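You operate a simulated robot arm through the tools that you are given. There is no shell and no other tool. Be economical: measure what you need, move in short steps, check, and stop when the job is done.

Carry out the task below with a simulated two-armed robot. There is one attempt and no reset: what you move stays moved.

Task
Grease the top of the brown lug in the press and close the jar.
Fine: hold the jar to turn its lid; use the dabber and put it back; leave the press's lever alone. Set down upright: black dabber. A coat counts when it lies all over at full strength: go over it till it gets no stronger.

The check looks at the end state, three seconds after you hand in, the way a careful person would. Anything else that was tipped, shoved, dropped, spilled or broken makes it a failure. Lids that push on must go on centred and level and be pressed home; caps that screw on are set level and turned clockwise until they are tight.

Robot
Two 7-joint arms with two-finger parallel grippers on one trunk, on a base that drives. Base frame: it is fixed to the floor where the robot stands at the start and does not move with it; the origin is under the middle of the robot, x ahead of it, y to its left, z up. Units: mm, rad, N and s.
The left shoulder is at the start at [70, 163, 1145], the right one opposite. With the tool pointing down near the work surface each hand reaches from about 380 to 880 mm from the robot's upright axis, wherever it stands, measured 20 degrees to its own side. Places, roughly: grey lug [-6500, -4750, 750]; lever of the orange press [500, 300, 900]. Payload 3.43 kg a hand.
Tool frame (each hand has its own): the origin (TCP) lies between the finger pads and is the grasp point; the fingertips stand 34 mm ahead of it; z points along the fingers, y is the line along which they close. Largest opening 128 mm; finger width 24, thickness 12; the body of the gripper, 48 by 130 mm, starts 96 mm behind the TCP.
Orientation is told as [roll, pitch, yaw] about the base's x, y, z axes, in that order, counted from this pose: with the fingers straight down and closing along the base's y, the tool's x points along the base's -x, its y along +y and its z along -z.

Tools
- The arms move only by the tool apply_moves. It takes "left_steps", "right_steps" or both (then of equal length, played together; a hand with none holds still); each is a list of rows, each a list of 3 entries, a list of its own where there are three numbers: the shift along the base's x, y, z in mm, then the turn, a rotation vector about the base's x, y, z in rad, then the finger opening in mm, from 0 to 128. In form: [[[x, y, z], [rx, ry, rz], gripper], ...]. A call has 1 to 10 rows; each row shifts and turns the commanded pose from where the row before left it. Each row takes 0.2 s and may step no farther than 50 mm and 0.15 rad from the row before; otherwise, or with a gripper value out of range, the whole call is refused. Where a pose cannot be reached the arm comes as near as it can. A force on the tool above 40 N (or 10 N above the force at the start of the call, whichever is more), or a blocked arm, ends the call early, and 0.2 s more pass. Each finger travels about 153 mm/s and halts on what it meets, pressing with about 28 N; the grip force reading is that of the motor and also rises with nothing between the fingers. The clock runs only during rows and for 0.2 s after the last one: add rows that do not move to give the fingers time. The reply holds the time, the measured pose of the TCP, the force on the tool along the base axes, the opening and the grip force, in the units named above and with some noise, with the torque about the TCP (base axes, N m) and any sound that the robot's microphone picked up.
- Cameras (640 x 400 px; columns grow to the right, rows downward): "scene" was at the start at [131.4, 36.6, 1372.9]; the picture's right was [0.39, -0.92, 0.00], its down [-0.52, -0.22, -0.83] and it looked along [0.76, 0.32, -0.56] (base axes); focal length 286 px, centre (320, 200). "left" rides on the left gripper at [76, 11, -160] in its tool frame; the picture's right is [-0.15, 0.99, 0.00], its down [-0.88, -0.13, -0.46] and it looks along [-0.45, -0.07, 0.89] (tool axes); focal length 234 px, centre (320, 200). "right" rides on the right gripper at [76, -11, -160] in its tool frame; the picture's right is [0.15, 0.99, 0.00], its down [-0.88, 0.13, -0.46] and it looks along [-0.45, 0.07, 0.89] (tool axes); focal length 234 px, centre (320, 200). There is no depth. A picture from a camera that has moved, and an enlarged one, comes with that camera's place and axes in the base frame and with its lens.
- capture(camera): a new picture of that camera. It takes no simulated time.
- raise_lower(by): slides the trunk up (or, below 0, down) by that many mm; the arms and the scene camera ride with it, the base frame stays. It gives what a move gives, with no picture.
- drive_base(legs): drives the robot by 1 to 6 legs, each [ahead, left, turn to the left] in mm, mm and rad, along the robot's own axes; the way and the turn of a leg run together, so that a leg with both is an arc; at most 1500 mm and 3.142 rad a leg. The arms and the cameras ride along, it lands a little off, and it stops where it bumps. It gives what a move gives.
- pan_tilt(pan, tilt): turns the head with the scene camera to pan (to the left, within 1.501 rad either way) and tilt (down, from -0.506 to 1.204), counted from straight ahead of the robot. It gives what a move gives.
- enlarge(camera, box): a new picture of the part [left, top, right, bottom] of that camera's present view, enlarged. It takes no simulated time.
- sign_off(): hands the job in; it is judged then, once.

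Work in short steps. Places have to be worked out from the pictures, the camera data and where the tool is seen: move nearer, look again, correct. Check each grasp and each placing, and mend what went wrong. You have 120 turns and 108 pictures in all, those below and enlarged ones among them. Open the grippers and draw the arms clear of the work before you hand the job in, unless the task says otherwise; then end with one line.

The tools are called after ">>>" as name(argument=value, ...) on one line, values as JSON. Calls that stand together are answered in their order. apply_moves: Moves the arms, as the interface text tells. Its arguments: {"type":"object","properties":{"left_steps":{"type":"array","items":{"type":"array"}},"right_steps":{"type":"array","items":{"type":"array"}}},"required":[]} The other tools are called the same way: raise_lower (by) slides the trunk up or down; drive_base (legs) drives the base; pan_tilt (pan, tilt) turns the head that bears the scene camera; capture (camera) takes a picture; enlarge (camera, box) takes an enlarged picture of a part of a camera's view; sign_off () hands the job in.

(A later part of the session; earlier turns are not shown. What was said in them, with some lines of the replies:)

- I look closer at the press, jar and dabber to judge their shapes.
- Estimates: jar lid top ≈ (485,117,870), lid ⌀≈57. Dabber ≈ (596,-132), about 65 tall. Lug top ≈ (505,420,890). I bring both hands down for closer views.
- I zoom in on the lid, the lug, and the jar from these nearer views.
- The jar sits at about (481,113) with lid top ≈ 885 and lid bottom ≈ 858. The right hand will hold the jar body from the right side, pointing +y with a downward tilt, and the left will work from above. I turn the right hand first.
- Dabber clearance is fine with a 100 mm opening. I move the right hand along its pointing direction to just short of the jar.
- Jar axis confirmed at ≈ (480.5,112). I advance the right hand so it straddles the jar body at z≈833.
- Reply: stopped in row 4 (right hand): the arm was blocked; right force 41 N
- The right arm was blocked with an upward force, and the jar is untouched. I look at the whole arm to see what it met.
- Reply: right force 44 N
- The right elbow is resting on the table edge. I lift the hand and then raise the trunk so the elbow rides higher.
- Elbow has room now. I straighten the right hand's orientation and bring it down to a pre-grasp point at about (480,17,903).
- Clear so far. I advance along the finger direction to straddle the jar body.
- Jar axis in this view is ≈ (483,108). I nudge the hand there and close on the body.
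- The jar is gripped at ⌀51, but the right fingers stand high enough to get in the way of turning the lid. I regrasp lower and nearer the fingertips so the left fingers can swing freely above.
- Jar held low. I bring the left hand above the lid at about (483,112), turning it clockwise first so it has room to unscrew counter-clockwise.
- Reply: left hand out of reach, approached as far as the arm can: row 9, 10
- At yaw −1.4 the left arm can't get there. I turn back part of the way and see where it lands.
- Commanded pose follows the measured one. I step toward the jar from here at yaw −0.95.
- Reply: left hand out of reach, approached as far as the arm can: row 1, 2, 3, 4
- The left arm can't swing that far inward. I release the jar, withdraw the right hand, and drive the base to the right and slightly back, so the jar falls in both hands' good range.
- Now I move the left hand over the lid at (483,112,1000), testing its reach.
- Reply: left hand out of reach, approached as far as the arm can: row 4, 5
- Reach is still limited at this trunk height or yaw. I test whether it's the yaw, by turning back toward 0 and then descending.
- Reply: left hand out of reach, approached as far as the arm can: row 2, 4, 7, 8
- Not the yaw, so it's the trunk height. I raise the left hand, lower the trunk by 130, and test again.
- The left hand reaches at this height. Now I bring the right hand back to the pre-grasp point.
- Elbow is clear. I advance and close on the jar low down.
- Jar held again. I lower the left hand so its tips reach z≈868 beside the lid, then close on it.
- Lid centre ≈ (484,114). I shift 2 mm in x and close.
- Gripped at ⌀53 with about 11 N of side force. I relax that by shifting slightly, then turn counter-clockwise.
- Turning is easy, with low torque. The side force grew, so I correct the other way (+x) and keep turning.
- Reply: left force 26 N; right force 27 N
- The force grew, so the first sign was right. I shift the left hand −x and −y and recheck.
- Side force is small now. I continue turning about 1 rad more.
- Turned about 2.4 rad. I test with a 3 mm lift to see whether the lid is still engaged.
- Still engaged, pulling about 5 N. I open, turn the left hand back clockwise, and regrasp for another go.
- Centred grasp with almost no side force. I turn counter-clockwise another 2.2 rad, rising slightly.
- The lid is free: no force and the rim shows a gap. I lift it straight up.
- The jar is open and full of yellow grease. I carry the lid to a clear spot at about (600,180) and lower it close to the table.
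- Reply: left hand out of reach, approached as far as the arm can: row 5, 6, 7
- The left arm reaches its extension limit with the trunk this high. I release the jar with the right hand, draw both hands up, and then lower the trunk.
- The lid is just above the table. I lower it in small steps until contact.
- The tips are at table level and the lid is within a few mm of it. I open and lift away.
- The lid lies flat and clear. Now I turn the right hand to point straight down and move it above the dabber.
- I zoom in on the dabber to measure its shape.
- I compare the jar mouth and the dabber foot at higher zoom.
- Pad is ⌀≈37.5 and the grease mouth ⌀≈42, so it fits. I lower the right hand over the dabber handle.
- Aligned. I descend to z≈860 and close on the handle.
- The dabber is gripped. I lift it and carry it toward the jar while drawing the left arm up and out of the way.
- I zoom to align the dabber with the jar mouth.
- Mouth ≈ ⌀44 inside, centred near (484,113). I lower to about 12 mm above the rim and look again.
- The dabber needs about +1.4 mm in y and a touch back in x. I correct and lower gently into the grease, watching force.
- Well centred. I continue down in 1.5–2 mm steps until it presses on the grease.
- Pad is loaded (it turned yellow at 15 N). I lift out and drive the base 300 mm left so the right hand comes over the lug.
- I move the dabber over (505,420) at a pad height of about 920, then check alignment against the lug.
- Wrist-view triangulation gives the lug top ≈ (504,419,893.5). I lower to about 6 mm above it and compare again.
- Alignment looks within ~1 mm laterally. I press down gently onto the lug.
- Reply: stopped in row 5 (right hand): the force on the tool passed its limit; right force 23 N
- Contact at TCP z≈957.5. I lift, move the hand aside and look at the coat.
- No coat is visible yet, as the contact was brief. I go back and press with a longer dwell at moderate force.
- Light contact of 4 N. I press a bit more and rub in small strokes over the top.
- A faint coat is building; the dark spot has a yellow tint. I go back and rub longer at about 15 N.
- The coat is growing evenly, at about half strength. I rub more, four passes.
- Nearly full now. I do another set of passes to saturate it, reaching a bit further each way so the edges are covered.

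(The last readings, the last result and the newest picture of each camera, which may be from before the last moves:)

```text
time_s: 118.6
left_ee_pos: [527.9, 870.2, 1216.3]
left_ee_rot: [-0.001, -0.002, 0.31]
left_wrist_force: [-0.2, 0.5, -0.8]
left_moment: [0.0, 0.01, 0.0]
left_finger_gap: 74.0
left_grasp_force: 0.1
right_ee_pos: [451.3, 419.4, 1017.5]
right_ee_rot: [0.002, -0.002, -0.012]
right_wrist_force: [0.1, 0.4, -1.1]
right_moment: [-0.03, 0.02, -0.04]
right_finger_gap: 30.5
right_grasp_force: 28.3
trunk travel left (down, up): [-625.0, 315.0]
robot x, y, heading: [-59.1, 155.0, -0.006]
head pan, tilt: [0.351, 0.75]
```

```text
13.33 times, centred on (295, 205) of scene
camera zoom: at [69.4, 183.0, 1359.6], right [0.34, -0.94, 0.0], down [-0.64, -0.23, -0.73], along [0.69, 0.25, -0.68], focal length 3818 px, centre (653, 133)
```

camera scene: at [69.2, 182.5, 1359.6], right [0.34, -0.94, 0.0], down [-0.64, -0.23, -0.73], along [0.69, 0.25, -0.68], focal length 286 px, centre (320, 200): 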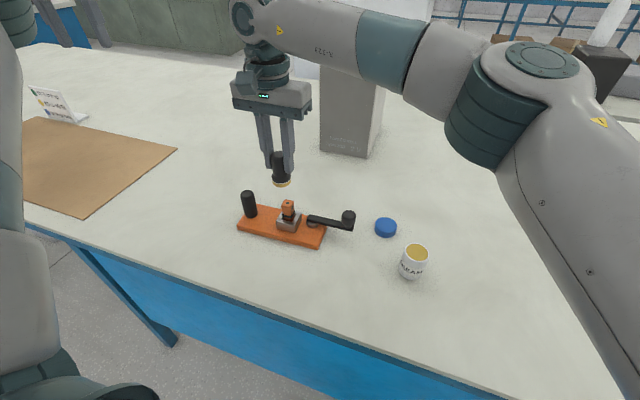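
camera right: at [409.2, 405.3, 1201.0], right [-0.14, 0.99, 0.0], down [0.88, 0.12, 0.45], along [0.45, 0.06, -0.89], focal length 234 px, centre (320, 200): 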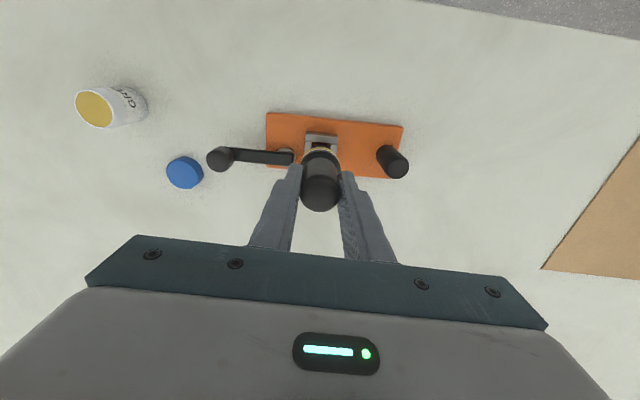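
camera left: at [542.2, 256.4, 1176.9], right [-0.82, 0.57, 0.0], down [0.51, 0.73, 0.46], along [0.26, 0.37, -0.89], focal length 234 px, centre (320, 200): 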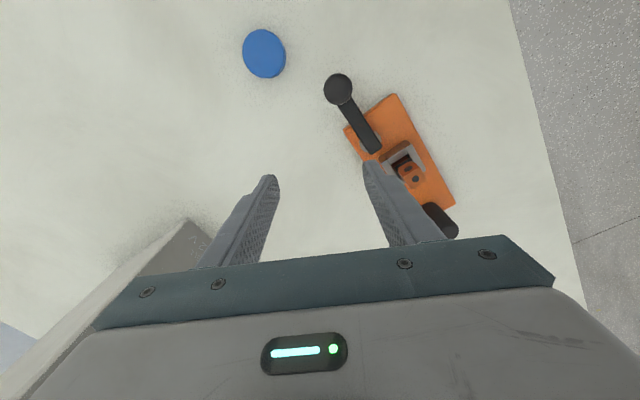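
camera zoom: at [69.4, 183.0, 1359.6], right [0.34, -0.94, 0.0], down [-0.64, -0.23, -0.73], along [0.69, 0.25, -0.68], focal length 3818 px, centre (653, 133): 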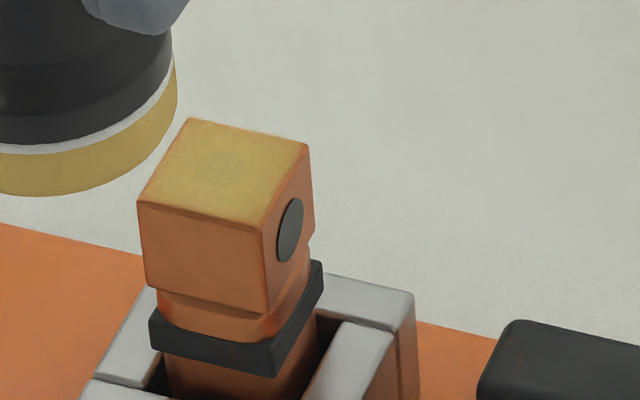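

Nearly uniform, but a ghost of the spot is left and the far-right corner is slightly thinner. I do one more set, with dwell near each corner.

>>> apply_moves(right_steps=[[[45, 0, 0], [0, 0, 0], 20], [[10, 0, -20], [0, 0, 0], 20], [[0, 0, -30], [0, 0, 0], 20], [[0, 0, -5], [0, 0, 0], 20], [[0, 0, -2], [0, 0, 0], 20], [[0, 0, -2], [0, 0, 0], 20], [[0, 0, -1], [0, 0, 0], 20], [[3, -3, 0], [0, 0, 0], 20], [[0, 0, 0], [0, 0, 0], 20], [[-3, 3, 0], [0, 0, 0], 20]])

>>> apply_moves(right_steps=[[[5, -3, 0], [0, 0, 0], 20], [[0, 0, 0], [0, 0, 0], 20], [[0, -3, 0], [0, 0, 0], 20], [[0, 0, 0], [0, 0, 0], 20], [[-5, 0, 0], [0, 0, 0], 20], [[-5, 1, 0], [0, 0, 0], 20], [[0, 5, 0], [0, 0, 0], 20], [[0, 5, 0], [0, 0, 0], 20], [[5, 0, 0], [0, 0, 0], 20], [[0, 0, 0], [0, 0, 0], 20]])

>>> apply_moves(right_steps=[[[5, 0, 0], [0, 0, 0], 20], [[0, -5, 0], [0, 0, 0], 20], [[-5, 0, 0], [0, 0, 0], 20], [[0, 0, 0], [0, 0, 0], 20], [[3, -3, 0], [0, 0, 0], 20], [[0, 0, 0], [0, 0, 0], 20], [[-3, 3, 0], [0, 0, 0], 20], [[0, 0, 0], [0, 0, 0], 20], [[-3, 3, 0], [0, 0, 0], 20], [[3, -3, 0], [0, 0, 0], 20]])

>>> apply_moves(right_steps=[[[0, 0, 5], [0, 0, 0], 20], [[0, 0, 20], [0, 0, 0], 20], [[0, 0, 35], [0, 0, 0], 20], [[-45, 0, 0], [0, 0, 0], 20], [[-10, 0, 0], [0, 0, 0], 20]])

>>> enlarge(camera="scene", box=[275, 190, 315, 220])

```text
time_s: 120.8
left_ee_pos: [528.0, 869.2, 1215.9]
left_ee_rot: [-0.002, 0.0, 0.308]
left_wrist_force: [0.9, -0.2, 0.4]
left_moment: [-0.01, -0.02, 0.02]
left_finger_gap: 73.7
left_grasp_force: 0.1
right_ee_pos: [505.3, 419.3, 958.5]
right_ee_rot: [0.0, -0.004, -0.011]
right_wrist_force: [2.3, -1.7, 5.2]
right_moment: [-0.1, -0.12, 0.02]
right_finger_gap: 30.5
right_grasp_force: 28.1
trunk travel left (down, up): [-625.0, 315.0]
robot x, y, heading: [-60.3, 153.9, -0.003]
head pan, tilt: [0.351, 0.75]
```

```text
time_s: 123.0
left_ee_pos: [527.0, 869.7, 1217.6]
left_ee_rot: [-0.001, 0.001, 0.311]
left_wrist_force: [0.5, -0.7, 0.3]
left_moment: [0.01, 0.02, 0.02]
left_finger_gap: 74.0
left_grasp_force: 0.1
right_ee_pos: [504.1, 425.3, 955.8]
right_ee_rot: [0.003, -0.003, -0.011]
right_wrist_force: [-2.8, 0.5, 7.0]
right_moment: [-0.07, 0.22, 0.0]
right_finger_gap: 30.2
right_grasp_force: 27.6
trunk travel left (down, up): [-625.0, 315.0]
robot x, y, heading: [-57.7, 153.3, -0.0]
head pan, tilt: [0.351, 0.75]
```

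```text
time_s: 125.2
left_ee_pos: [527.2, 869.4, 1216.2]
left_ee_rot: [-0.002, -0.001, 0.31]
left_wrist_force: [-1.3, -0.5, -0.4]
left_moment: [0.0, -0.01, 0.01]
left_finger_gap: 74.2
left_grasp_force: 0.0
right_ee_pos: [504.0, 419.5, 959.2]
right_ee_rot: [0.001, -0.002, -0.012]
right_wrist_force: [-1.2, 0.9, 4.5]
right_moment: [0.11, 0.1, 0.0]
right_finger_gap: 30.1
right_grasp_force: 27.5
trunk travel left (down, up): [-625.0, 315.0]
robot x, y, heading: [-55.7, 152.5, -0.002]
head pan, tilt: [0.351, 0.75]
```

```text
time_s: 126.4
left_ee_pos: [528.2, 870.4, 1216.3]
left_ee_rot: [-0.001, -0.001, 0.312]
left_wrist_force: [-1.1, 0.5, -0.9]
left_moment: [-0.03, -0.05, 0.01]
left_finger_gap: 73.9
left_grasp_force: 0.0
right_ee_pos: [450.0, 420.1, 1017.1]
right_ee_rot: [0.001, -0.002, -0.013]
right_wrist_force: [-1.0, -0.1, -0.1]
right_moment: [-0.02, 0.0, -0.01]
right_finger_gap: 30.4
right_grasp_force: 28.7
trunk travel left (down, up): [-625.0, 315.0]
robot x, y, heading: [-59.6, 153.4, -0.001]
head pan, tilt: [0.351, 0.75]
```

```text
13.33 times, centred on (295, 205) of scene
camera zoom: at [69.4, 183.0, 1359.6], right [0.34, -0.94, 0.0], down [-0.64, -0.23, -0.73], along [0.69, 0.25, -0.68], focal length 3818 px, centre (653, 133)
```

zoom: 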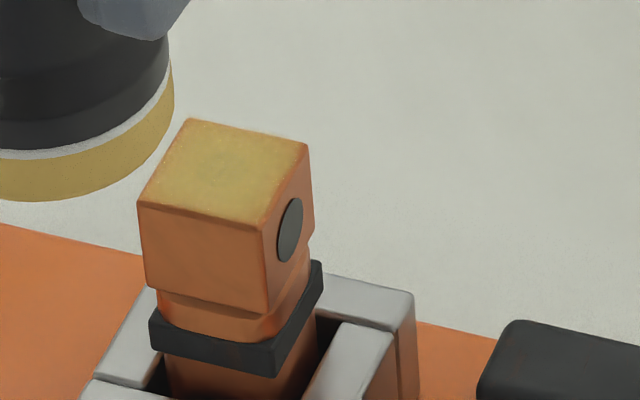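

No further change after a full set, so the coat is saturated. I drive back right and carry the dabber over its original spot (593.5,−136).

>>> drive_base(legs=[[0, -300, 0]])

>>> apply_moves(right_steps=[[[20, -36, 0], [0, 0, 0], 20], [[20, -36, 0], [0, 0, 0], 20], [[20, -36, 0], [0, 0, 0], 20], [[20, -37, 0], [0, 0, 0], 20], [[20, -37, 0], [0, 0, 0], 20], [[21, -37, 0], [0, 0, 0], 20], [[22, -37, 0], [0, 0, 0], 20], [[0, 0, 0], [0, 0, 0], 20]])

```text
time_s: 128.4
left_ee_pos: [527.9, 572.3, 1216.0]
left_ee_rot: [-0.001, 0.0, 0.31]
left_wrist_force: [0.8, -0.4, 0.6]
left_moment: [-0.01, -0.02, -0.01]
left_finger_gap: 74.0
left_grasp_force: 0.0
right_ee_pos: [449.1, 121.8, 1016.8]
right_ee_rot: [0.001, -0.003, -0.011]
right_wrist_force: [0.8, 0.0, 0.2]
right_moment: [0.01, -0.01, 0.02]
right_finger_gap: 30.4
right_grasp_force: 28.0
trunk travel left (down, up): [-625.0, 315.0]
robot x, y, heading: [-59.8, -148.6, -0.005]
head pan, tilt: [0.351, 0.75]
```

```text
time_s: 130.2
left_ee_pos: [526.8, 572.8, 1216.2]
left_ee_rot: [-0.001, 0.0, 0.31]
left_wrist_force: [0.4, -0.2, -0.5]
left_moment: [-0.01, -0.02, -0.03]
left_finger_gap: 74.3
left_grasp_force: 0.2
right_ee_pos: [592.4, -133.6, 1017.2]
right_ee_rot: [0.0, -0.002, -0.011]
right_wrist_force: [-0.2, 0.4, 0.3]
right_moment: [-0.05, -0.05, 0.01]
right_finger_gap: 30.5
right_grasp_force: 28.0
trunk travel left (down, up): [-625.0, 315.0]
robot x, y, heading: [-59.3, -149.2, 0.001]
head pan, tilt: [0.351, 0.75]
```

I lower the dabber to just above the table, then ease it down.

>>> apply_moves(right_steps=[[[1, -2, -45], [0, 0, 0], 20], [[0, 0, -45], [0, 0, 0], 20], [[0, 0, -40], [0, 0, 0], 20], [[0, 0, -20], [0, 0, 0], 20], [[0, 0, -3], [0, 0, 0], 20], [[0, 0, 0], [0, 0, 0], 20]])

>>> apply_moves(right_steps=[[[0, 0, -1.2], [0, 0, 0], 20], [[0, 0, -1.2], [0, 0, 0], 20], [[0, 0, 0], [0, 0, 0], 20]])

>>> pan_tilt(pan=0.0, tilt=0.7)

>>> enlarge(camera="scene", box=[250, 160, 380, 250])

```text
time_s: 131.6
left_ee_pos: [527.5, 571.4, 1217.6]
left_ee_rot: [-0.001, 0.0, 0.31]
left_wrist_force: [0.4, 0.5, 0.6]
left_moment: [0.01, -0.01, 0.03]
left_finger_gap: 74.0
left_grasp_force: 0.0
right_ee_pos: [591.9, -136.8, 864.3]
right_ee_rot: [-0.001, -0.001, -0.009]
right_wrist_force: [0.0, -0.5, 1.5]
right_moment: [-0.02, -0.01, 0.01]
right_finger_gap: 30.4
right_grasp_force: 27.3
trunk travel left (down, up): [-625.0, 315.0]
robot x, y, heading: [-58.3, -144.9, 0.001]
head pan, tilt: [0.351, 0.75]
```

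```text
time_s: 132.4
left_ee_pos: [525.4, 570.8, 1217.1]
left_ee_rot: [-0.002, -0.002, 0.311]
left_wrist_force: [-0.5, 0.5, -0.6]
left_moment: [-0.01, 0.03, 0.01]
left_finger_gap: 74.2
left_grasp_force: 0.1
right_ee_pos: [592.3, -137.2, 863.7]
right_ee_rot: [0.002, -0.005, -0.013]
right_wrist_force: [0.3, -2.2, 16.3]
right_moment: [-0.14, 0.11, 0.03]
right_finger_gap: 30.7
right_grasp_force: 28.1
trunk travel left (down, up): [-625.0, 315.0]
robot x, y, heading: [-59.5, -144.6, -0.001]
head pan, tilt: [0.351, 0.75]
```

```text
time_s: 133.3
left_ee_pos: [525.4, 569.9, 1217.0]
left_ee_rot: [-0.002, -0.003, 0.311]
left_wrist_force: [0.8, -0.1, -0.2]
left_moment: [0.0, -0.01, 0.0]
left_finger_gap: 73.9
left_grasp_force: 0.1
right_ee_pos: [592.7, -136.9, 864.7]
right_ee_rot: [0.003, -0.004, -0.011]
right_wrist_force: [5.0, -1.6, 22.6]
right_moment: [-0.1, -0.15, 0.02]
right_finger_gap: 30.4
right_grasp_force: 28.3
trunk travel left (down, up): [-625.0, 315.0]
robot x, y, heading: [-60.9, -145.2, -0.003]
head pan, tilt: [0.0, 0.7]
```

```text
4.44 times, centred on (315, 205) of scene
camera zoom: at [73.7, -145.0, 1364.2], right [0.0, -1.0, 0.0], down [-0.64, 0.0, -0.77], along [0.77, 0.0, -0.64], focal length 1272 px, centre (342, 178)
```

zoom: 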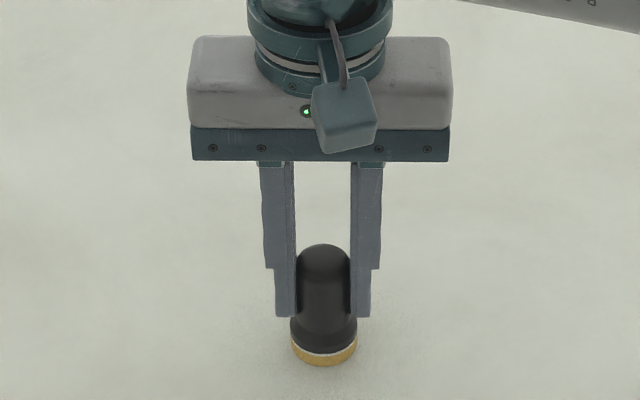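

The dabber is standing on the table. I ease off the pressure slightly, release and rise.

>>> apply_moves(right_steps=[[[0, 0, 1], [0, 0, 0], 20], [[0, 0, 0], [0, 0, 0], 36], [[0, 0, 0], [0, 0, 0], 50], [[0, 0, 0], [0, 0, 0], 70], [[0, 0, 0], [0, 0, 0], 80], [[0, 0, 40], [0, 0, 0], 80], [[0, 0, 45], [0, 0, 0], 80], [[0, 0, 45], [0, 0, 0], 80]])

>>> capture(camera="scene")

```text
time_s: 135.1
left_ee_pos: [527.0, 570.7, 1216.5]
left_ee_rot: [-0.001, -0.001, 0.31]
left_wrist_force: [-0.2, 0.5, 0.6]
left_moment: [0.0, 0.01, -0.03]
left_finger_gap: 74.0
left_grasp_force: 0.0
right_ee_pos: [592.2, -136.7, 993.9]
right_ee_rot: [0.0, -0.001, -0.01]
right_wrist_force: [-0.5, 0.1, 0.1]
right_moment: [0.02, -0.02, 0.02]
right_finger_gap: 80.2
right_grasp_force: 0.1
trunk travel left (down, up): [-625.0, 315.0]
robot x, y, heading: [-62.7, -149.0, -0.005]
head pan, tilt: [0.0, 0.7]
```

```text
24 pictures are left
camera scene: at [74.6, -144.4, 1363.9], right [0.0, -1.0, 0.0], down [-0.64, 0.0, -0.77], along [0.77, 0.0, -0.64], focal length 286 px, centre (320, 200)
```

scene: 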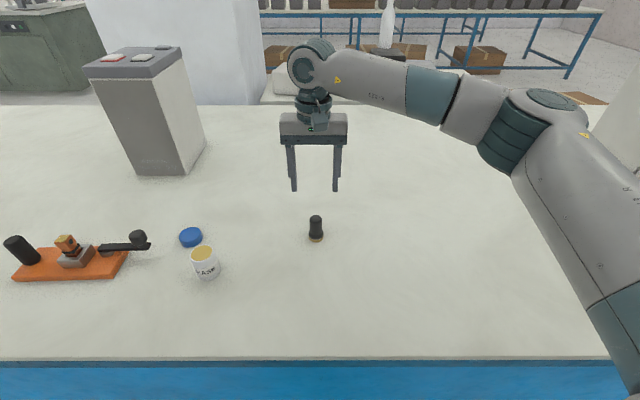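

The dabber stands upright. Now the left hand goes back over the lid while the right hand returns to its jar-holding orientation.

>>> apply_moves(left_steps=[[[6, -38, -20], [0, 0, 0.08], 74], [[6, -38, -20], [0, 0, 0.08], 74], [[6, -38, -20], [0, 0, 0.08], 74], [[6, -38, -20], [0, 0, 0.08], 74], [[6, -38, -20], [0, 0, 0.08], 74], [[6, -38, -20], [0, 0, 0.08], 74], [[6, -39, -20], [0, 0, 0.08], 74], [[6, -39, -20], [0, 0, 0.08], 74], [[5, -39, -20], [0, 0, 0.08], 74], [[5, -38, -20], [0, 0, 0.08], 74]], right_steps=[[[-10.8, 9.3, 5.6], [0, 0, -0.15], 100], [[-10.8, 9.3, 5.6], [0, 0, -0.15], 100], [[-10.8, 9.3, 5.6], [0, 0, -0.15], 100], [[-10.8, 9.3, 5.6], [0, 0, -0.15], 100], [[-10.8, 9.3, 5.6], [0, 0, -0.15], 100], [[-10.8, 9.3, 5.6], [0, 0, -0.15], 100], [[-10.8, 9.3, 5.6], [0, 0, -0.15], 100], [[-10.8, 9.3, 5.6], [0, 0, -0.15], 100], [[-10.8, 9.3, 5.6], [0, 0, -0.15], 100], [[-10.8, 9.3, 5.6], [0, 0, -0.15], 100]])

>>> apply_moves(left_steps=[[[0, 0, -20], [0, 0, 0], 74], [[0, 0, -20], [0, 0, 0], 74], [[0, 0, -20], [0, 0, 0], 74], [[0, 0, 0], [0, 0, 0], 74], [[0, 0, 0], [0, 0, 0], 74], [[0, 0, 0], [0, 0, 0], 74], [[0, 0, 0], [0, 0, 0], 74], [[0, 0, 0], [0, 0, 0], 74]], right_steps=[[[0, 0, 0], [0, 0, -0.06], 100], [[0, 0, 0], [0.139, 0, 0], 100], [[0, 0, 0], [0.139, 0, 0], 100], [[0, 0, 0], [0.139, 0, 0], 100], [[0, 0, 0], [0.139, 0, 0], 100], [[0, 0, 0], [0.139, 0, 0], 100], [[0, 0, 0], [0.139, 0, 0], 100], [[0, 0, 0], [0.139, 0, 0], 100]])

>>> capture(camera="left")

```text
time_s: 137.3
left_ee_pos: [587.8, 187.5, 1014.5]
left_ee_rot: [0.0, -0.001, 1.113]
left_wrist_force: [-0.3, -1.1, 0.2]
left_moment: [0.04, -0.01, 0.03]
left_finger_gap: 74.0
left_grasp_force: 0.0
right_ee_pos: [485.8, -45.1, 1048.5]
right_ee_rot: [-0.001, -0.003, -1.513]
right_wrist_force: [0.2, -0.1, 0.2]
right_moment: [0.03, -0.01, -0.02]
right_finger_gap: 100.1
right_grasp_force: 0.0
trunk travel left (down, up): [-625.0, 315.0]
robot x, y, heading: [-61.2, -144.5, -0.001]
head pan, tilt: [0.0, 0.7]
```

```text
time_s: 139.1
left_ee_pos: [585.0, 186.9, 956.7]
left_ee_rot: [0.001, -0.002, 1.109]
left_wrist_force: [-0.3, -0.8, -0.2]
left_moment: [0.01, 0.0, 0.03]
left_finger_gap: 73.9
left_grasp_force: 0.0
right_ee_pos: [485.7, -45.3, 1049.1]
right_ee_rot: [0.002, 0.974, -1.572]
right_wrist_force: [0.3, 0.6, 0.1]
right_moment: [-0.03, -0.01, 0.0]
right_finger_gap: 100.1
right_grasp_force: 0.0
trunk travel left (down, up): [-625.0, 315.0]
robot x, y, heading: [-57.3, -147.1, -0.003]
head pan, tilt: [0.0, 0.7]
```

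```text
23 pictures are left
camera left: at [542.9, 124.8, 1116.1], right [-0.82, 0.57, 0.0], down [0.51, 0.73, 0.46], along [0.26, 0.37, -0.89], focal length 234 px, centre (320, 200)
```

left: 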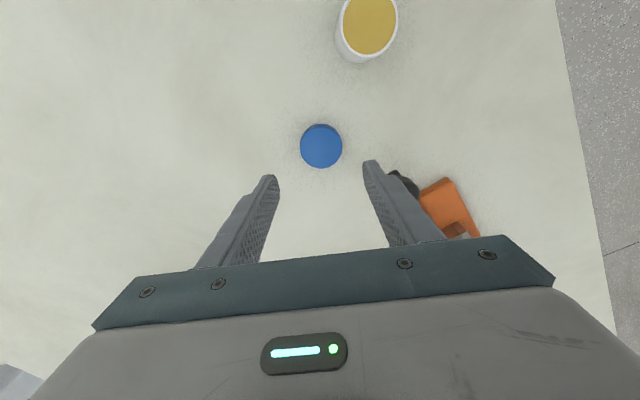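

The lid is centred between the fingers. I descend to z≈842 and close on it.

>>> apply_moves(left_steps=[[[0, -0.5, -40], [0, 0, 0], 74], [[0, 0, -45], [0, 0, 0], 74], [[0, 0, -30], [0, 0, 0], 74], [[0, 0, 0], [0, 0, 0], 64], [[0, 0, 0], [0, 0, 0], 56], [[0, 0, 0], [0, 0, 0], 45], [[0, 0, 0], [0, 0, 0], 45]])

>>> apply_moves(left_steps=[[[0, 0, 10], [0, 0, 0], 45], [[0, 0, 30], [0, 0, 0], 45], [[0, 0, 40], [0, 0, 0], 45], [[-10, 0, 30], [0, 0, 0], 45], [[0, 0, 0], [0, 0, 0], 45]])

>>> enlarge(camera="scene", box=[120, 140, 280, 290])

```text
time_s: 140.7
left_ee_pos: [584.8, 187.3, 840.5]
left_ee_rot: [-0.001, 0.001, 1.111]
left_wrist_force: [-0.1, -0.4, -0.4]
left_moment: [0.01, 0.02, 0.01]
left_finger_gap: 53.0
left_grasp_force: 28.5
right_ee_pos: [485.8, -43.9, 1048.9]
right_ee_rot: [0.002, 0.97, -1.57]
right_wrist_force: [-0.3, -0.6, -0.4]
right_moment: [0.04, -0.03, -0.02]
right_finger_gap: 100.1
right_grasp_force: 0.0
trunk travel left (down, up): [-625.0, 315.0]
robot x, y, heading: [-57.5, -148.4, 0.001]
head pan, tilt: [0.0, 0.7]
```

```text
time_s: 141.9
left_ee_pos: [574.1, 188.0, 951.1]
left_ee_rot: [-0.001, 0.001, 1.109]
left_wrist_force: [0.5, 0.3, 0.2]
left_moment: [0.01, 0.02, 0.0]
left_finger_gap: 52.8
left_grasp_force: 27.5
right_ee_pos: [486.7, -44.6, 1048.0]
right_ee_rot: [0.001, 0.971, -1.571]
right_wrist_force: [-1.2, 1.3, -0.1]
right_moment: [0.0, 0.07, 0.0]
right_finger_gap: 99.8
right_grasp_force: 0.1
trunk travel left (down, up): [-625.0, 315.0]
robot x, y, heading: [-56.4, -146.2, -0.004]
head pan, tilt: [0.0, 0.7]
```

```text
2.67 times, centred on (200, 215) of scene
camera zoom: at [76.4, -144.7, 1363.7], right [0.0, -1.0, 0.0], down [-0.64, 0.0, -0.76], along [0.76, 0.0, -0.64], focal length 764 px, centre (640, 160)
```

zoom: 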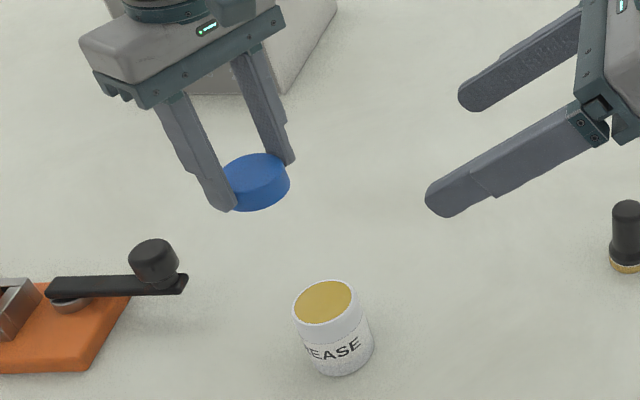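

The lid is held level, its bottom about 40 mm below the TCP. I raise the trunk 120, and bring the right hand to its pre-grasp point.

>>> raise_lower(by=120)

>>> apply_moves(right_steps=[[[-0.5, 3, -40], [0, 0, 0], 100], [[-0.5, 6, -40], [0, 0, 0], 100], [[-0.5, 6, -40], [0, 0, 0], 100], [[-0.5, 8, -40], [0, 0, 0], 100], [[-0.5, 8, -40], [0, 0, 0], 100], [[-0.5, 8, -40], [0, 0, 0], 100], [[-0.5, 8, -31], [0, 0, 0], 100], [[0, 0, 0], [0, 0, 0], 100]])

>>> capture(camera="right")

```text
time_s: 143.4
left_ee_pos: [574.2, 187.6, 1070.8]
left_ee_rot: [-0.001, 0.001, 1.11]
left_wrist_force: [0.5, 0.5, 0.4]
left_moment: [-0.01, 0.0, 0.04]
left_finger_gap: 52.9
left_grasp_force: 28.5
right_ee_pos: [484.8, -43.2, 1168.4]
right_ee_rot: [0.001, 0.971, -1.571]
right_wrist_force: [-0.4, -0.1, 0.9]
right_moment: [-0.01, -0.03, -0.01]
right_finger_gap: 99.8
right_grasp_force: 0.2
trunk travel left (down, up): [-745.0, 195.0]
robot x, y, heading: [-57.9, -145.7, 0.0]
head pan, tilt: [0.0, 0.7]
```

```text
time_s: 145.2
left_ee_pos: [574.9, 188.2, 1071.0]
left_ee_rot: [-0.001, 0.002, 1.111]
left_wrist_force: [0.5, 0.8, -0.9]
left_moment: [0.0, 0.0, 0.01]
left_finger_gap: 53.2
left_grasp_force: 27.9
right_ee_pos: [480.6, 2.5, 898.2]
right_ee_rot: [0.001, 0.971, -1.569]
right_wrist_force: [-0.1, 0.2, -0.5]
right_moment: [0.04, -0.02, -0.02]
right_finger_gap: 100.1
right_grasp_force: 0.1
trunk travel left (down, up): [-745.0, 195.0]
robot x, y, heading: [-64.1, -148.3, -0.001]
head pan, tilt: [0.0, 0.7]
```

```text
21 pictures are left
camera right: at [471.3, -87.3, 1050.2], right [0.99, 0.08, 0.12], down [0.13, -0.87, -0.47], along [0.07, 0.48, -0.87], focal length 234 px, centre (320, 200)
```

right: 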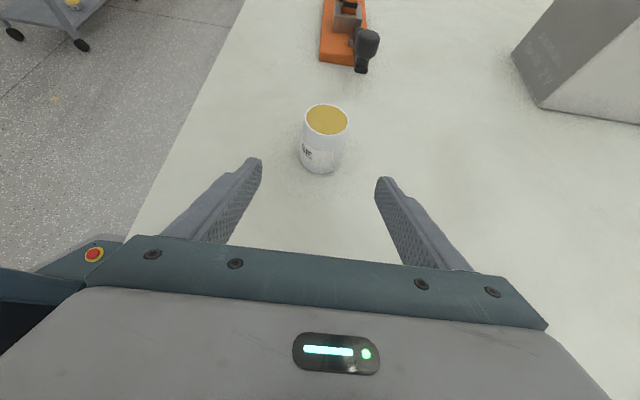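

Jar is in the same place. I advance and close on it low as before.

>>> apply_moves(right_steps=[[[0.5, 23, -16], [0, 0, 0], 100], [[0.5, 23, -16], [0, 0, 0], 100], [[0.5, 24, -16], [0, 0, 0], 100], [[0.5, 24, -17], [0, 0, 0], 90], [[0, 0, 0], [0, 0, 0], 75], [[0, 0, 0], [0, 0, 0], 62], [[0, 0, 0], [0, 0, 0], 52], [[0, 0, 0], [0, 0, 0], 40], [[0, 0, 0], [0, 0, 0], 40]])

>>> capture(camera="right")

```text
time_s: 147.2
left_ee_pos: [575.8, 188.3, 1071.1]
left_ee_rot: [-0.001, -0.001, 1.111]
left_wrist_force: [0.5, 0.0, 0.0]
left_moment: [0.01, -0.01, 0.02]
left_finger_gap: 52.8
left_grasp_force: 27.9
right_ee_pos: [483.1, 96.7, 833.0]
right_ee_rot: [0.001, 0.971, -1.571]
right_wrist_force: [-0.4, 0.5, -0.5]
right_moment: [0.03, -0.01, 0.0]
right_finger_gap: 50.7
right_grasp_force: 28.1
trunk travel left (down, up): [-745.0, 195.0]
robot x, y, heading: [-57.6, -147.8, -0.004]
head pan, tilt: [0.0, 0.7]
```

```text
20 pictures are left
camera right: at [473.8, 7.7, 985.2], right [0.99, 0.08, 0.12], down [0.13, -0.87, -0.47], along [0.07, 0.48, -0.88], focal length 234 px, centre (320, 200)
```

right: 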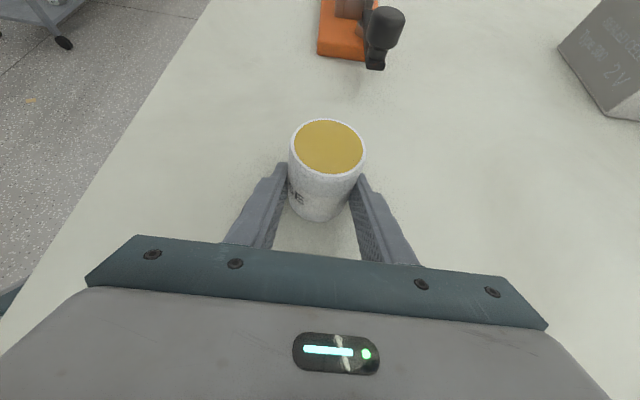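

Jar held exactly as before, so the mouth centre should match left TCP ≈ (482.5,112.5). I bring the lid above the mouth.

>>> apply_moves(left_steps=[[[-23, -19, -20], [0, 0, 0], 45], [[-23, -19, -20], [0, 0, 0], 45], [[-23, -19, -25], [0, 0, 0], 45], [[-24, -19, -25], [0, 0, 0], 45], [[0, 0, -25], [0, 0, 0], 45], [[0, 0, -20], [0, 0, 0], 45], [[0, 0, 0], [0, 0, 0], 45]])

>>> enlarge(camera="right", box=[230, 40, 430, 240])

>>> enlarge(camera="scene", box=[120, 160, 300, 300])

```text
time_s: 148.8
left_ee_pos: [481.0, 112.6, 935.2]
left_ee_rot: [0.0, 0.001, 1.111]
left_wrist_force: [0.4, 0.3, 0.2]
left_moment: [0.0, -0.02, 0.03]
left_finger_gap: 52.7
left_grasp_force: 27.5
right_ee_pos: [482.7, 97.6, 832.9]
right_ee_rot: [0.002, 0.97, -1.569]
right_wrist_force: [0.2, 0.5, -0.5]
right_moment: [-0.06, 0.04, -0.03]
right_finger_gap: 50.8
right_grasp_force: 28.2
trunk travel left (down, up): [-745.0, 195.0]
robot x, y, heading: [-56.7, -147.6, -0.001]
head pan, tilt: [0.0, 0.7]
```

```text
2.00 times, centred on (330, 140) of right
camera zoom: at [473.6, 7.6, 985.3], right [0.99, 0.08, 0.12], down [0.13, -0.87, -0.47], along [0.07, 0.48, -0.88], focal length 468 px, centre (300, 320)
```

zoom: 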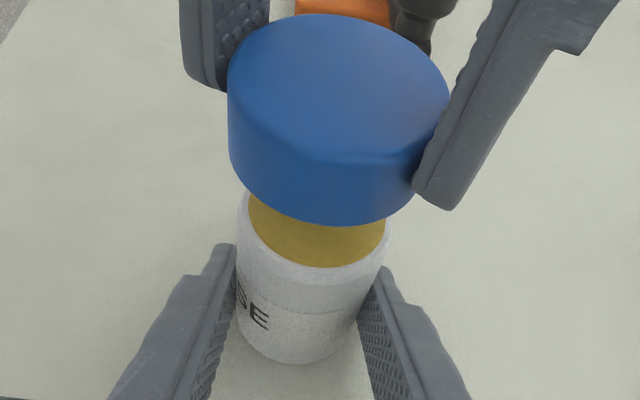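

```text
2.86 times, centred on (210, 230) of scene
camera zoom: at [75.3, -144.9, 1483.9], right [0.0, -1.0, 0.0], down [-0.64, 0.0, -0.76], along [0.76, 0.0, -0.64], focal length 818 px, centre (634, 114)
```

zoom: 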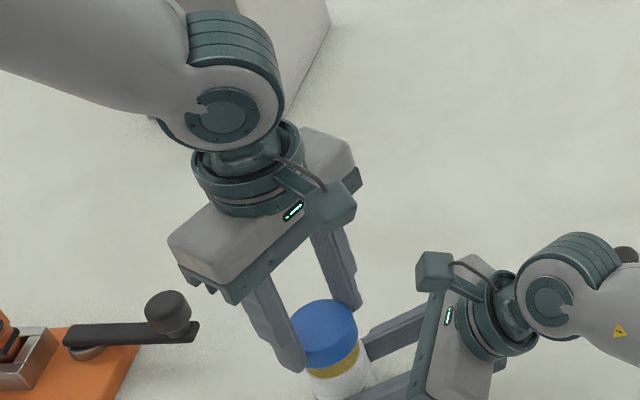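

Alignment looks good. I lower the lid gently until it rests on the thread.

>>> apply_moves(left_steps=[[[0.8, 0.3, -8], [0, 0, 0], 45], [[0, 0, -5], [0, 0, 0], 45], [[0, 0, -3], [0, 0, 0], 45], [[0, 0, -3], [0, 0, 0], 45], [[0, 0, 0], [0, 0, 0], 45]])

```text
time_s: 150.0
left_ee_pos: [483.1, 112.3, 916.3]
left_ee_rot: [0.0, -0.001, 1.11]
left_wrist_force: [0.1, 0.6, 0.3]
left_moment: [0.02, 0.02, 0.0]
left_finger_gap: 53.1
left_grasp_force: 27.6
right_ee_pos: [482.9, 96.7, 832.9]
right_ee_rot: [0.003, 0.97, -1.569]
right_wrist_force: [-0.1, -0.5, 0.0]
right_moment: [0.0, 0.0, 0.02]
right_finger_gap: 50.5
right_grasp_force: 27.7
trunk travel left (down, up): [-745.0, 195.0]
robot x, y, heading: [-62.8, -145.5, -0.009]
head pan, tilt: [0.0, 0.7]
```

No contact yet. I continue in smaller steps.

>>> apply_moves(left_steps=[[[0, 0, -2], [0, 0, 0], 45], [[0, 0, -1.5], [0, 0, 0], 45], [[0, 0, -1.5], [0, 0, 0], 45], [[0, 0, 0], [0, 0, 0], 45]])

>>> enlarge(camera="right", box=[230, 40, 430, 240])

```text
time_s: 151.0
left_ee_pos: [482.3, 111.9, 912.6]
left_ee_rot: [-0.001, -0.001, 1.11]
left_wrist_force: [-1.5, -6.0, 7.5]
left_moment: [-0.21, 0.11, -0.03]
left_finger_gap: 52.9
left_grasp_force: 28.0
right_ee_pos: [482.7, 96.9, 832.7]
right_ee_rot: [0.002, 0.971, -1.57]
right_wrist_force: [3.7, 7.3, -4.7]
right_moment: [-0.2, 0.05, -0.06]
right_finger_gap: 50.5
right_grasp_force: 28.1
trunk travel left (down, up): [-745.0, 195.0]
robot x, y, heading: [-58.6, -146.8, 0.007]
head pan, tilt: [0.0, 0.7]
```

```text
2.00 times, centred on (330, 140) of right
camera zoom: at [473.5, 7.8, 985.3], right [0.99, 0.08, 0.12], down [0.13, -0.87, -0.47], along [0.07, 0.48, -0.88], focal length 468 px, centre (300, 320)
```

zoom: 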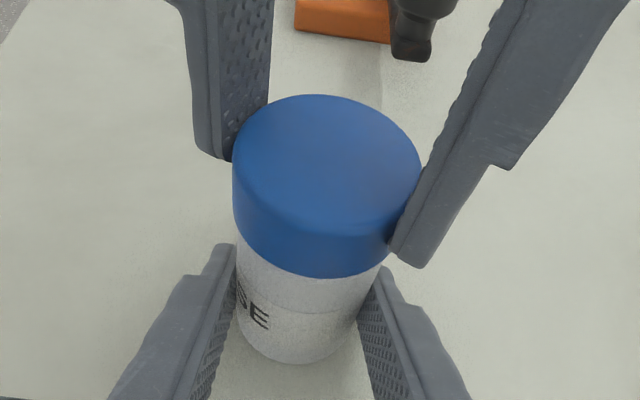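

Seated on the thread with a slight side force. I ease y by −1 mm and start turning clockwise with a slight downward feed.

>>> apply_moves(left_steps=[[[-0.3, -0.9, 0], [0, 0, -0.1], 45], [[0, 0, -0.1], [0, 0, -0.15], 45], [[0, 0, -0.1], [0, 0, -0.15], 45], [[0, 0, -0.1], [0, 0, -0.15], 45], [[0, 0, -0.1], [0, 0, -0.15], 45], [[0, 0, -0.1], [0, 0, -0.15], 45], [[0, 0, -0.1], [0, 0, -0.15], 45], [[0, 0, 0], [0, 0, 0], 45]])

>>> apply_moves(left_steps=[[[0, 0, -0.1], [0, 0, -0.15], 45], [[0, 0, -0.1], [0, 0, -0.15], 45], [[0, 0, -0.1], [0, 0, -0.15], 45], [[0, 0, -0.1], [0, 0, -0.15], 45], [[0, 0, -0.1], [0, 0, -0.15], 45], [[0, 0, -0.1], [0, 0, -0.15], 45], [[0, 0, -0.1], [0, 0, -0.15], 45], [[0, 0, -0.1], [0, 0, -0.15], 45], [[0, 0, 0], [0, 0, 0], 45]])

```text
time_s: 152.8
left_ee_pos: [481.0, 110.6, 910.6]
left_ee_rot: [-0.001, -0.002, 0.108]
left_wrist_force: [-1.4, 8.2, 15.0]
left_moment: [0.28, 0.02, 0.01]
left_finger_gap: 52.9
left_grasp_force: 28.3
right_ee_pos: [483.5, 96.8, 832.3]
right_ee_rot: [0.001, 0.968, -1.569]
right_wrist_force: [2.4, -5.3, -5.3]
right_moment: [0.51, 0.09, 0.0]
right_finger_gap: 50.4
right_grasp_force: 28.2
trunk travel left (down, up): [-745.0, 195.0]
robot x, y, heading: [-62.5, -149.7, 0.003]
head pan, tilt: [0.0, 0.7]
```

```text
time_s: 154.8
left_ee_pos: [481.9, 110.8, 910.9]
left_ee_rot: [-0.001, -0.001, -1.091]
left_wrist_force: [5.9, 21.1, 13.7]
left_moment: [1.05, -0.28, 0.0]
left_finger_gap: 52.7
left_grasp_force: 28.0
right_ee_pos: [483.0, 96.7, 833.8]
right_ee_rot: [0.004, 0.97, -1.57]
right_wrist_force: [-2.5, -16.2, 0.7]
right_moment: [0.28, -0.21, 0.07]
right_finger_gap: 50.5
right_grasp_force: 28.7
trunk travel left (down, up): [-745.0, 195.0]
robot x, y, heading: [-61.8, -146.7, 0.0]
head pan, tilt: [0.0, 0.7]
```

Side force has built up in +y. I recentre (+1.7 y) and check the lid's seat visually.

>>> apply_moves(left_steps=[[[0.4, 0.9, 0.3], [0, 0, 0], 45], [[0.2, 0.8, 0.3], [0, 0, 0], 45], [[0, 0, 0], [0, 0, 0], 45]])

>>> enlarge(camera="right", box=[230, 40, 430, 240])

```text
time_s: 155.6
left_ee_pos: [481.4, 110.2, 910.7]
left_ee_rot: [-0.001, -0.002, -1.089]
left_wrist_force: [4.2, 3.1, 3.6]
left_moment: [0.27, -0.17, 0.0]
left_finger_gap: 52.9
left_grasp_force: 27.9
right_ee_pos: [482.9, 97.4, 833.7]
right_ee_rot: [0.001, 0.972, -1.568]
right_wrist_force: [-2.9, -6.3, 0.2]
right_moment: [-0.15, -0.04, 0.06]
right_finger_gap: 50.5
right_grasp_force: 27.9
trunk travel left (down, up): [-745.0, 195.0]
robot x, y, heading: [-58.8, -148.0, -0.005]
head pan, tilt: [0.0, 0.7]
```

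```text
2.00 times, centred on (330, 140) of right
camera zoom: at [473.1, 7.6, 985.8], right [0.99, 0.08, 0.12], down [0.13, -0.87, -0.47], along [0.07, 0.48, -0.87], focal length 468 px, centre (300, 320)
```

zoom: 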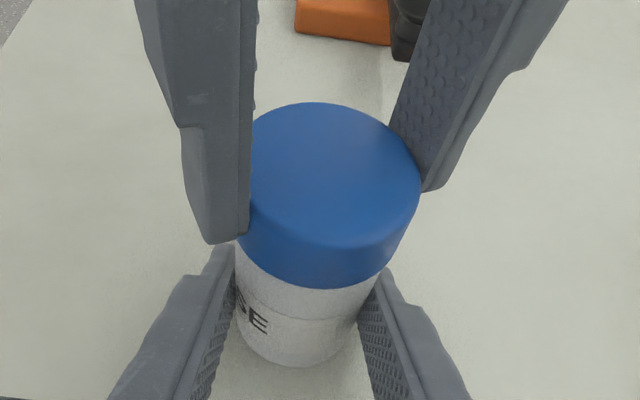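

The lid has come down on the thread. I regrasp: open, turn back counter-clockwise, close, and continue clockwise until tight.

>>> apply_moves(left_steps=[[[0, 0, 0], [0, 0, 0], 66], [[0.5, 1.5, 0], [0, 0, 0], 74], [[0, 0, 0], [0, 0, 0.15], 74], [[0, 0, 0], [0, 0, 0.15], 74], [[0, 0, 0], [0, 0, 0.15], 74], [[0, 0, 0], [0, 0, 0.15], 74], [[0, 0, 0], [0, 0, 0.15], 74], [[0, 0, 0], [0, 0, 0.15], 74], [[0, 0, 0], [0, 0, 0.15], 74], [[0, 0, 0], [0, 0, 0.15], 74]])

>>> apply_moves(left_steps=[[[0, 0, -2], [0, 0, 0.15], 74], [[0, 0, -2], [0, 0, 0.15], 74], [[0, 0, -2], [0, 0, 0.15], 74], [[0, 0, 0], [0, 0, 0.15], 74], [[0, 0, 0], [0, 0, 0.15], 74], [[0, 0, 0], [0, 0, 0.15], 74], [[0, 0, 0], [0, 0, 0.12], 74], [[0, 0, 0], [0, 0, 0], 62], [[0, 0, 0], [0, 0, 0], 45], [[0, 0, 0], [0, 0, 0], 45]])

>>> enlarge(camera="right", box=[230, 40, 430, 240])

```text
time_s: 157.8
left_ee_pos: [482.9, 114.9, 911.2]
left_ee_rot: [-0.001, 0.002, 0.114]
left_wrist_force: [0.4, 0.2, -0.3]
left_moment: [-0.06, 0.01, -0.02]
left_finger_gap: 74.1
left_grasp_force: 0.0
right_ee_pos: [483.1, 97.9, 833.4]
right_ee_rot: [0.0, 0.968, -1.568]
right_wrist_force: [1.0, 2.3, 5.9]
right_moment: [-0.02, 0.03, 0.01]
right_finger_gap: 50.6
right_grasp_force: 27.9
trunk travel left (down, up): [-745.0, 195.0]
robot x, y, heading: [-60.4, -150.6, -0.0]
head pan, tilt: [0.0, 0.7]
```

```text
time_s: 160.0
left_ee_pos: [483.2, 114.2, 906.8]
left_ee_rot: [-0.003, -0.003, 1.129]
left_wrist_force: [7.4, -2.4, -1.5]
left_moment: [-0.08, -0.23, 0.03]
left_finger_gap: 52.7
left_grasp_force: 27.3
right_ee_pos: [482.1, 98.7, 833.8]
right_ee_rot: [0.002, 0.971, -1.569]
right_wrist_force: [-6.2, 1.5, 8.8]
right_moment: [-0.18, -0.35, 0.08]
right_finger_gap: 50.5
right_grasp_force: 28.0
trunk travel left (down, up): [-745.0, 195.0]
robot x, y, heading: [-61.4, -142.6, 0.0]
head pan, tilt: [0.0, 0.7]
```

```text
2.00 times, centred on (330, 140) of right
camera zoom: at [472.8, 7.8, 985.7], right [0.99, 0.08, 0.12], down [0.13, -0.87, -0.47], along [0.07, 0.48, -0.87], focal length 468 px, centre (300, 320)
```

zoom: 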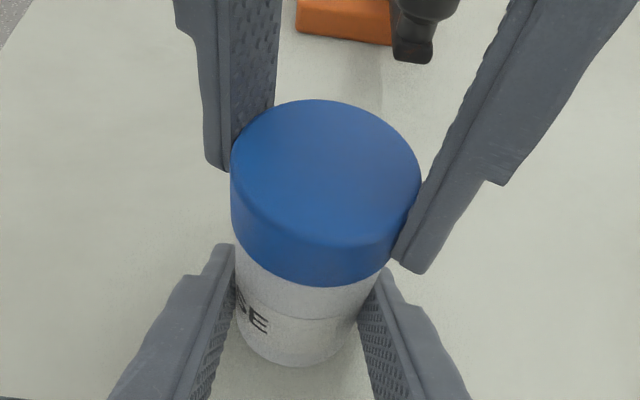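

Regripped. I turn clockwise again, watching the torque.

>>> apply_moves(left_steps=[[[0.6, -0.2, 0], [0, 0, -0.15], 45], [[0, 0, -0.1], [0, 0, -0.15], 45], [[0, 0, -0.1], [0, 0, -0.15], 45], [[0, 0, -0.1], [0, 0, -0.15], 45], [[0, 0, -0.1], [0, 0, -0.15], 45], [[0, 0, -0.1], [0, 0, -0.15], 45], [[0, 0, -0.1], [0, 0, -0.15], 45], [[0, 0, 0], [0, 0, -0.15], 45], [[0, 0, 0], [0, 0, 0], 45]])

>>> apply_moves(left_steps=[[[0, 0, -0.1], [0, 0, -0.15], 45], [[0, 0, -0.1], [0, 0, -0.15], 45], [[0, 0, -0.1], [0, 0, -0.15], 45], [[0, 0, -0.1], [0, 0, -0.15], 45], [[0, 0, -0.1], [0, 0, -0.15], 45], [[0, 0, -0.1], [0, 0, -0.15], 45], [[0, 0, -0.1], [0, 0, -0.15], 45]])

>>> enlarge(camera="right", box=[230, 40, 430, 240])

```text
time_s: 162.0
left_ee_pos: [483.0, 115.0, 905.2]
left_ee_rot: [0.001, 0.0, -0.072]
left_wrist_force: [14.8, -3.4, 1.3]
left_moment: [-0.15, -0.4, 0.45]
left_finger_gap: 52.7
left_grasp_force: 28.0
right_ee_pos: [483.4, 96.1, 832.2]
right_ee_rot: [-0.001, 0.969, -1.572]
right_wrist_force: [-14.7, 2.8, 1.8]
right_moment: [-0.12, -0.61, -0.06]
right_finger_gap: 51.5
right_grasp_force: 28.2
trunk travel left (down, up): [-745.0, 195.0]
robot x, y, heading: [-58.7, -148.1, -0.007]
head pan, tilt: [0.0, 0.7]
```

```text
time_s: 163.6
left_ee_pos: [483.2, 114.7, 904.7]
left_ee_rot: [-0.001, 0.001, -1.122]
left_wrist_force: [-5.3, 1.9, 0.0]
left_moment: [0.15, 0.35, 0.46]
left_finger_gap: 52.9
left_grasp_force: 27.8
right_ee_pos: [484.6, 97.0, 834.0]
right_ee_rot: [0.004, 0.971, -1.569]
right_wrist_force: [5.1, -1.8, 2.5]
right_moment: [0.05, 0.11, -0.52]
right_finger_gap: 50.5
right_grasp_force: 27.7
trunk travel left (down, up): [-745.0, 195.0]
robot x, y, heading: [-64.7, -146.4, -0.005]
head pan, tilt: [0.0, 0.7]
```

```text
2.00 times, centred on (330, 140) of right
camera zoom: at [473.9, 7.4, 985.9], right [0.99, 0.08, 0.12], down [0.13, -0.87, -0.47], along [0.07, 0.48, -0.87], focal length 468 px, centre (300, 320)
```

zoom: 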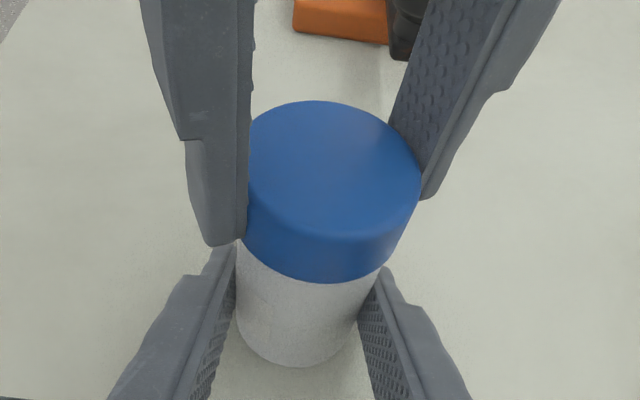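

Torque rose to 0.46 N·m and held while the jar itself began slipping in the right grip, so the lid is tight. I release with the left hand and rise, then release with the right and withdraw.

>>> apply_moves(left_steps=[[[0, 0, 0], [0, 0, 0], 60], [[0, 0, 0], [0, 0, 0], 76], [[0, 0, 0], [0, 0, 0], 80], [[0, 0, 30], [0, 0, 0], 80], [[0, 0, 45], [0, 0, 0], 80], [[0, 0, 45], [0, 0, 0], 80], [[0, 20, 40], [0, 0, 0], 80], [[0, 40, 20], [0, 0, 0], 80], [[0, 40, 20], [0, 0, 0], 80]])

>>> apply_moves(right_steps=[[[0, 0, 0], [0, 0, 0], 60], [[0, 0, 0], [0, 0, 0], 85], [[0, 0, 0], [0, 0, 0], 100], [[0, -28, 19], [0, 0, 0], 100], [[0, -28, 19], [0, 0, 0], 100], [[0, -28, 19], [0, 0, 0], 100], [[0, -28, 25], [0, 0, 0], 100], [[0, -10, 45], [0, 0, 0], 100], [[0, -10, 45], [0, 0, 0], 100], [[0, -10, 40], [0, 0, 0], 100]])

>>> capture(camera="right")

>>> pan_tilt(pan=0.25, tilt=0.75)

>>> capture(camera="scene")

```text
time_s: 165.6
left_ee_pos: [482.1, 215.5, 1103.6]
left_ee_rot: [0.0, -0.001, -1.121]
left_wrist_force: [-0.7, 0.5, 0.7]
left_moment: [-0.01, -0.04, 0.01]
left_finger_gap: 79.9
left_grasp_force: 0.1
right_ee_pos: [482.3, 97.2, 832.5]
right_ee_rot: [0.004, 0.967, -1.57]
right_wrist_force: [0.5, -2.5, 6.1]
right_moment: [0.2, 0.02, -0.02]
right_finger_gap: 50.6
right_grasp_force: 28.3
trunk travel left (down, up): [-745.0, 195.0]
robot x, y, heading: [-61.2, -145.8, -0.002]
head pan, tilt: [0.0, 0.7]
```

```text
time_s: 167.8
left_ee_pos: [482.3, 214.6, 1104.2]
left_ee_rot: [0.0, -0.001, -1.119]
left_wrist_force: [-0.1, 0.5, -0.4]
left_moment: [0.02, -0.04, 0.0]
left_finger_gap: 80.2
left_grasp_force: 0.0
right_ee_pos: [481.8, -45.4, 1045.5]
right_ee_rot: [-0.001, 0.97, -1.571]
right_wrist_force: [-0.5, 0.7, 0.3]
right_moment: [-0.02, 0.01, 0.01]
right_finger_gap: 99.9
right_grasp_force: 0.0
trunk travel left (down, up): [-745.0, 195.0]
robot x, y, heading: [-64.0, -145.2, -0.005]
head pan, tilt: [0.0, 0.7]
```

```text
13 pictures are left
camera right: at [472.9, -134.8, 1197.6], right [0.99, 0.08, 0.12], down [0.13, -0.87, -0.47], along [0.07, 0.48, -0.88], focal length 234 px, centre (320, 200)
```

right: 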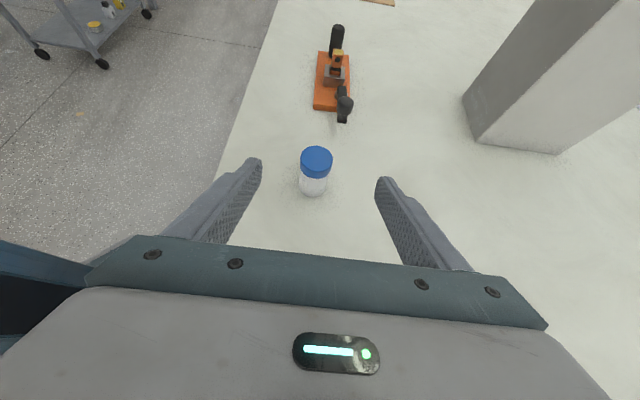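

```text
time_s: 168.5
left_ee_pos: [484.0, 214.9, 1102.8]
left_ee_rot: [-0.002, 0.0, -1.12]
left_wrist_force: [0.3, -1.0, -0.2]
left_moment: [0.01, -0.01, -0.01]
left_finger_gap: 79.9
left_grasp_force: 0.1
right_ee_pos: [483.8, -44.5, 1044.9]
right_ee_rot: [0.002, 0.969, -1.572]
right_wrist_force: [0.1, 0.6, 0.2]
right_moment: [-0.01, -0.01, -0.01]
right_finger_gap: 100.3
right_grasp_force: 0.1
trunk travel left (down, up): [-745.0, 195.0]
robot x, y, heading: [-59.4, -147.2, -0.004]
head pan, tilt: [0.25, 0.75]
```

```text
12 pictures are left
camera scene: at [71.1, -124.3, 1479.6], right [0.24, -0.97, 0.0], down [-0.66, -0.17, -0.73], along [0.71, 0.18, -0.68], focal length 286 px, centre (320, 200)
```

scene: 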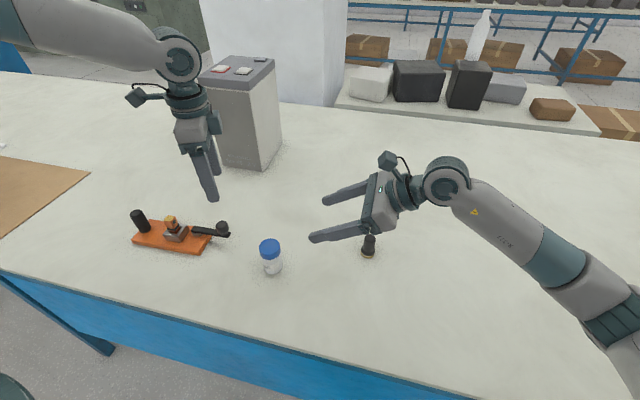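

Everything stands in place. I zoom in on the lid and the coat, and draw the arms further clear.

>>> apply_moves(left_steps=[[[0, 40, 25], [0, 0, 0], 100], [[0, 40, 25], [0, 0, 0], 100], [[0, 40, 25], [0, 0, 0], 100], [[0, 40, 0], [0, 0, 0], 100]], right_steps=[[[0, -20, 40], [0, 0, 0], 100], [[0, -20, 40], [0, 0, 0], 100], [[0, -20, 40], [0, 0, 0], 100], [[0, 0, 0], [0, 0, 0], 100]])

>>> enlarge(camera="scene", box=[245, 230, 295, 280])

>>> enlarge(camera="scene", box=[155, 205, 195, 245])

>>> enlarge(camera="scene", box=[340, 220, 400, 270])

```text
time_s: 169.5
left_ee_pos: [482.6, 377.7, 1176.8]
left_ee_rot: [-0.001, -0.001, -1.118]
left_wrist_force: [0.7, -0.1, 0.0]
left_moment: [-0.04, -0.01, -0.02]
left_finger_gap: 100.3
left_grasp_force: 0.1
right_ee_pos: [482.2, -104.0, 1165.4]
right_ee_rot: [0.0, 0.968, -1.572]
right_wrist_force: [-0.1, 1.2, -0.2]
right_moment: [0.02, 0.01, -0.01]
right_finger_gap: 100.0
right_grasp_force: 0.0
trunk travel left (down, up): [-745.0, 195.0]
robot x, y, heading: [-58.2, -147.0, -0.005]
head pan, tilt: [0.25, 0.75]
```

```text
8.00 times, centred on (270, 255) of scene
camera zoom: at [70.7, -121.8, 1479.6], right [0.24, -0.97, 0.0], down [-0.66, -0.17, -0.73], along [0.71, 0.18, -0.68], focal length 2291 px, centre (720, -240)
```

zoom: 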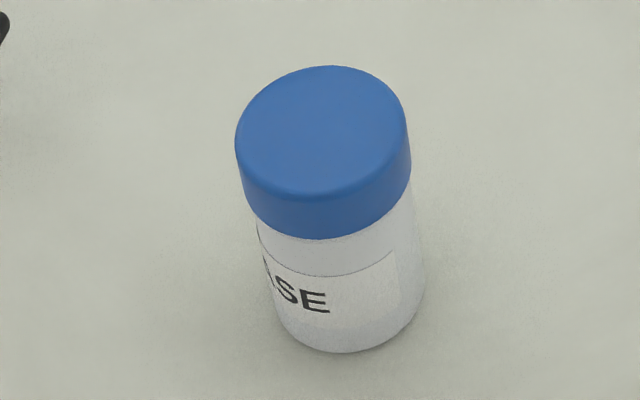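

```text
10.00 times, centred on (175, 225) of scene
camera zoom: at [70.7, -121.8, 1479.6], right [0.24, -0.97, 0.0], down [-0.66, -0.17, -0.73], along [0.71, 0.18, -0.68], focal length 2863 px, centre (1770, -50)
```

zoom: 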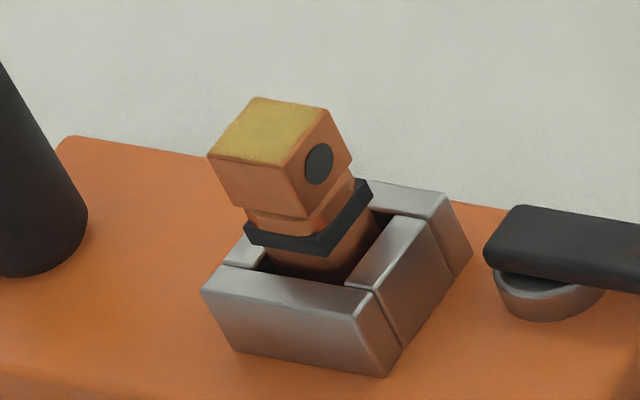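

```text
8.00 times, centred on (370, 245) of scene
camera zoom: at [70.7, -121.8, 1479.6], right [0.24, -0.97, 0.0], down [-0.66, -0.17, -0.73], along [0.71, 0.18, -0.68], focal length 2291 px, centre (-80, -160)
```

zoom: 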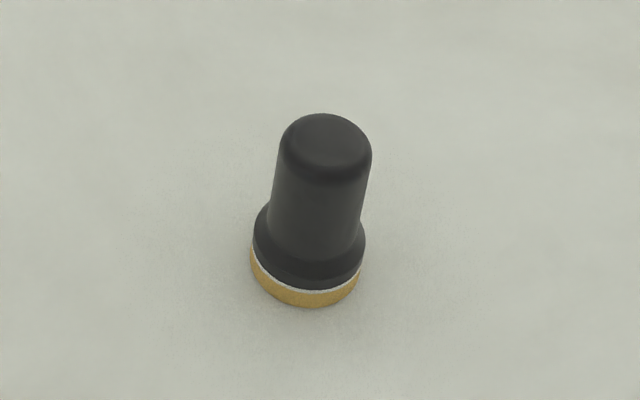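

The lid is level and tight, the dabber stands upright, the lug top is coated all over, and both arms are clear with grippers open. I hand in.

>>> sign_off()

```text
The job is handed in.
```

The top of the brown lug is greased all over and the jar is screwed shut, with the lid level and tight. The black dabber stands upright on its old spot, and the press's lever was not touched.
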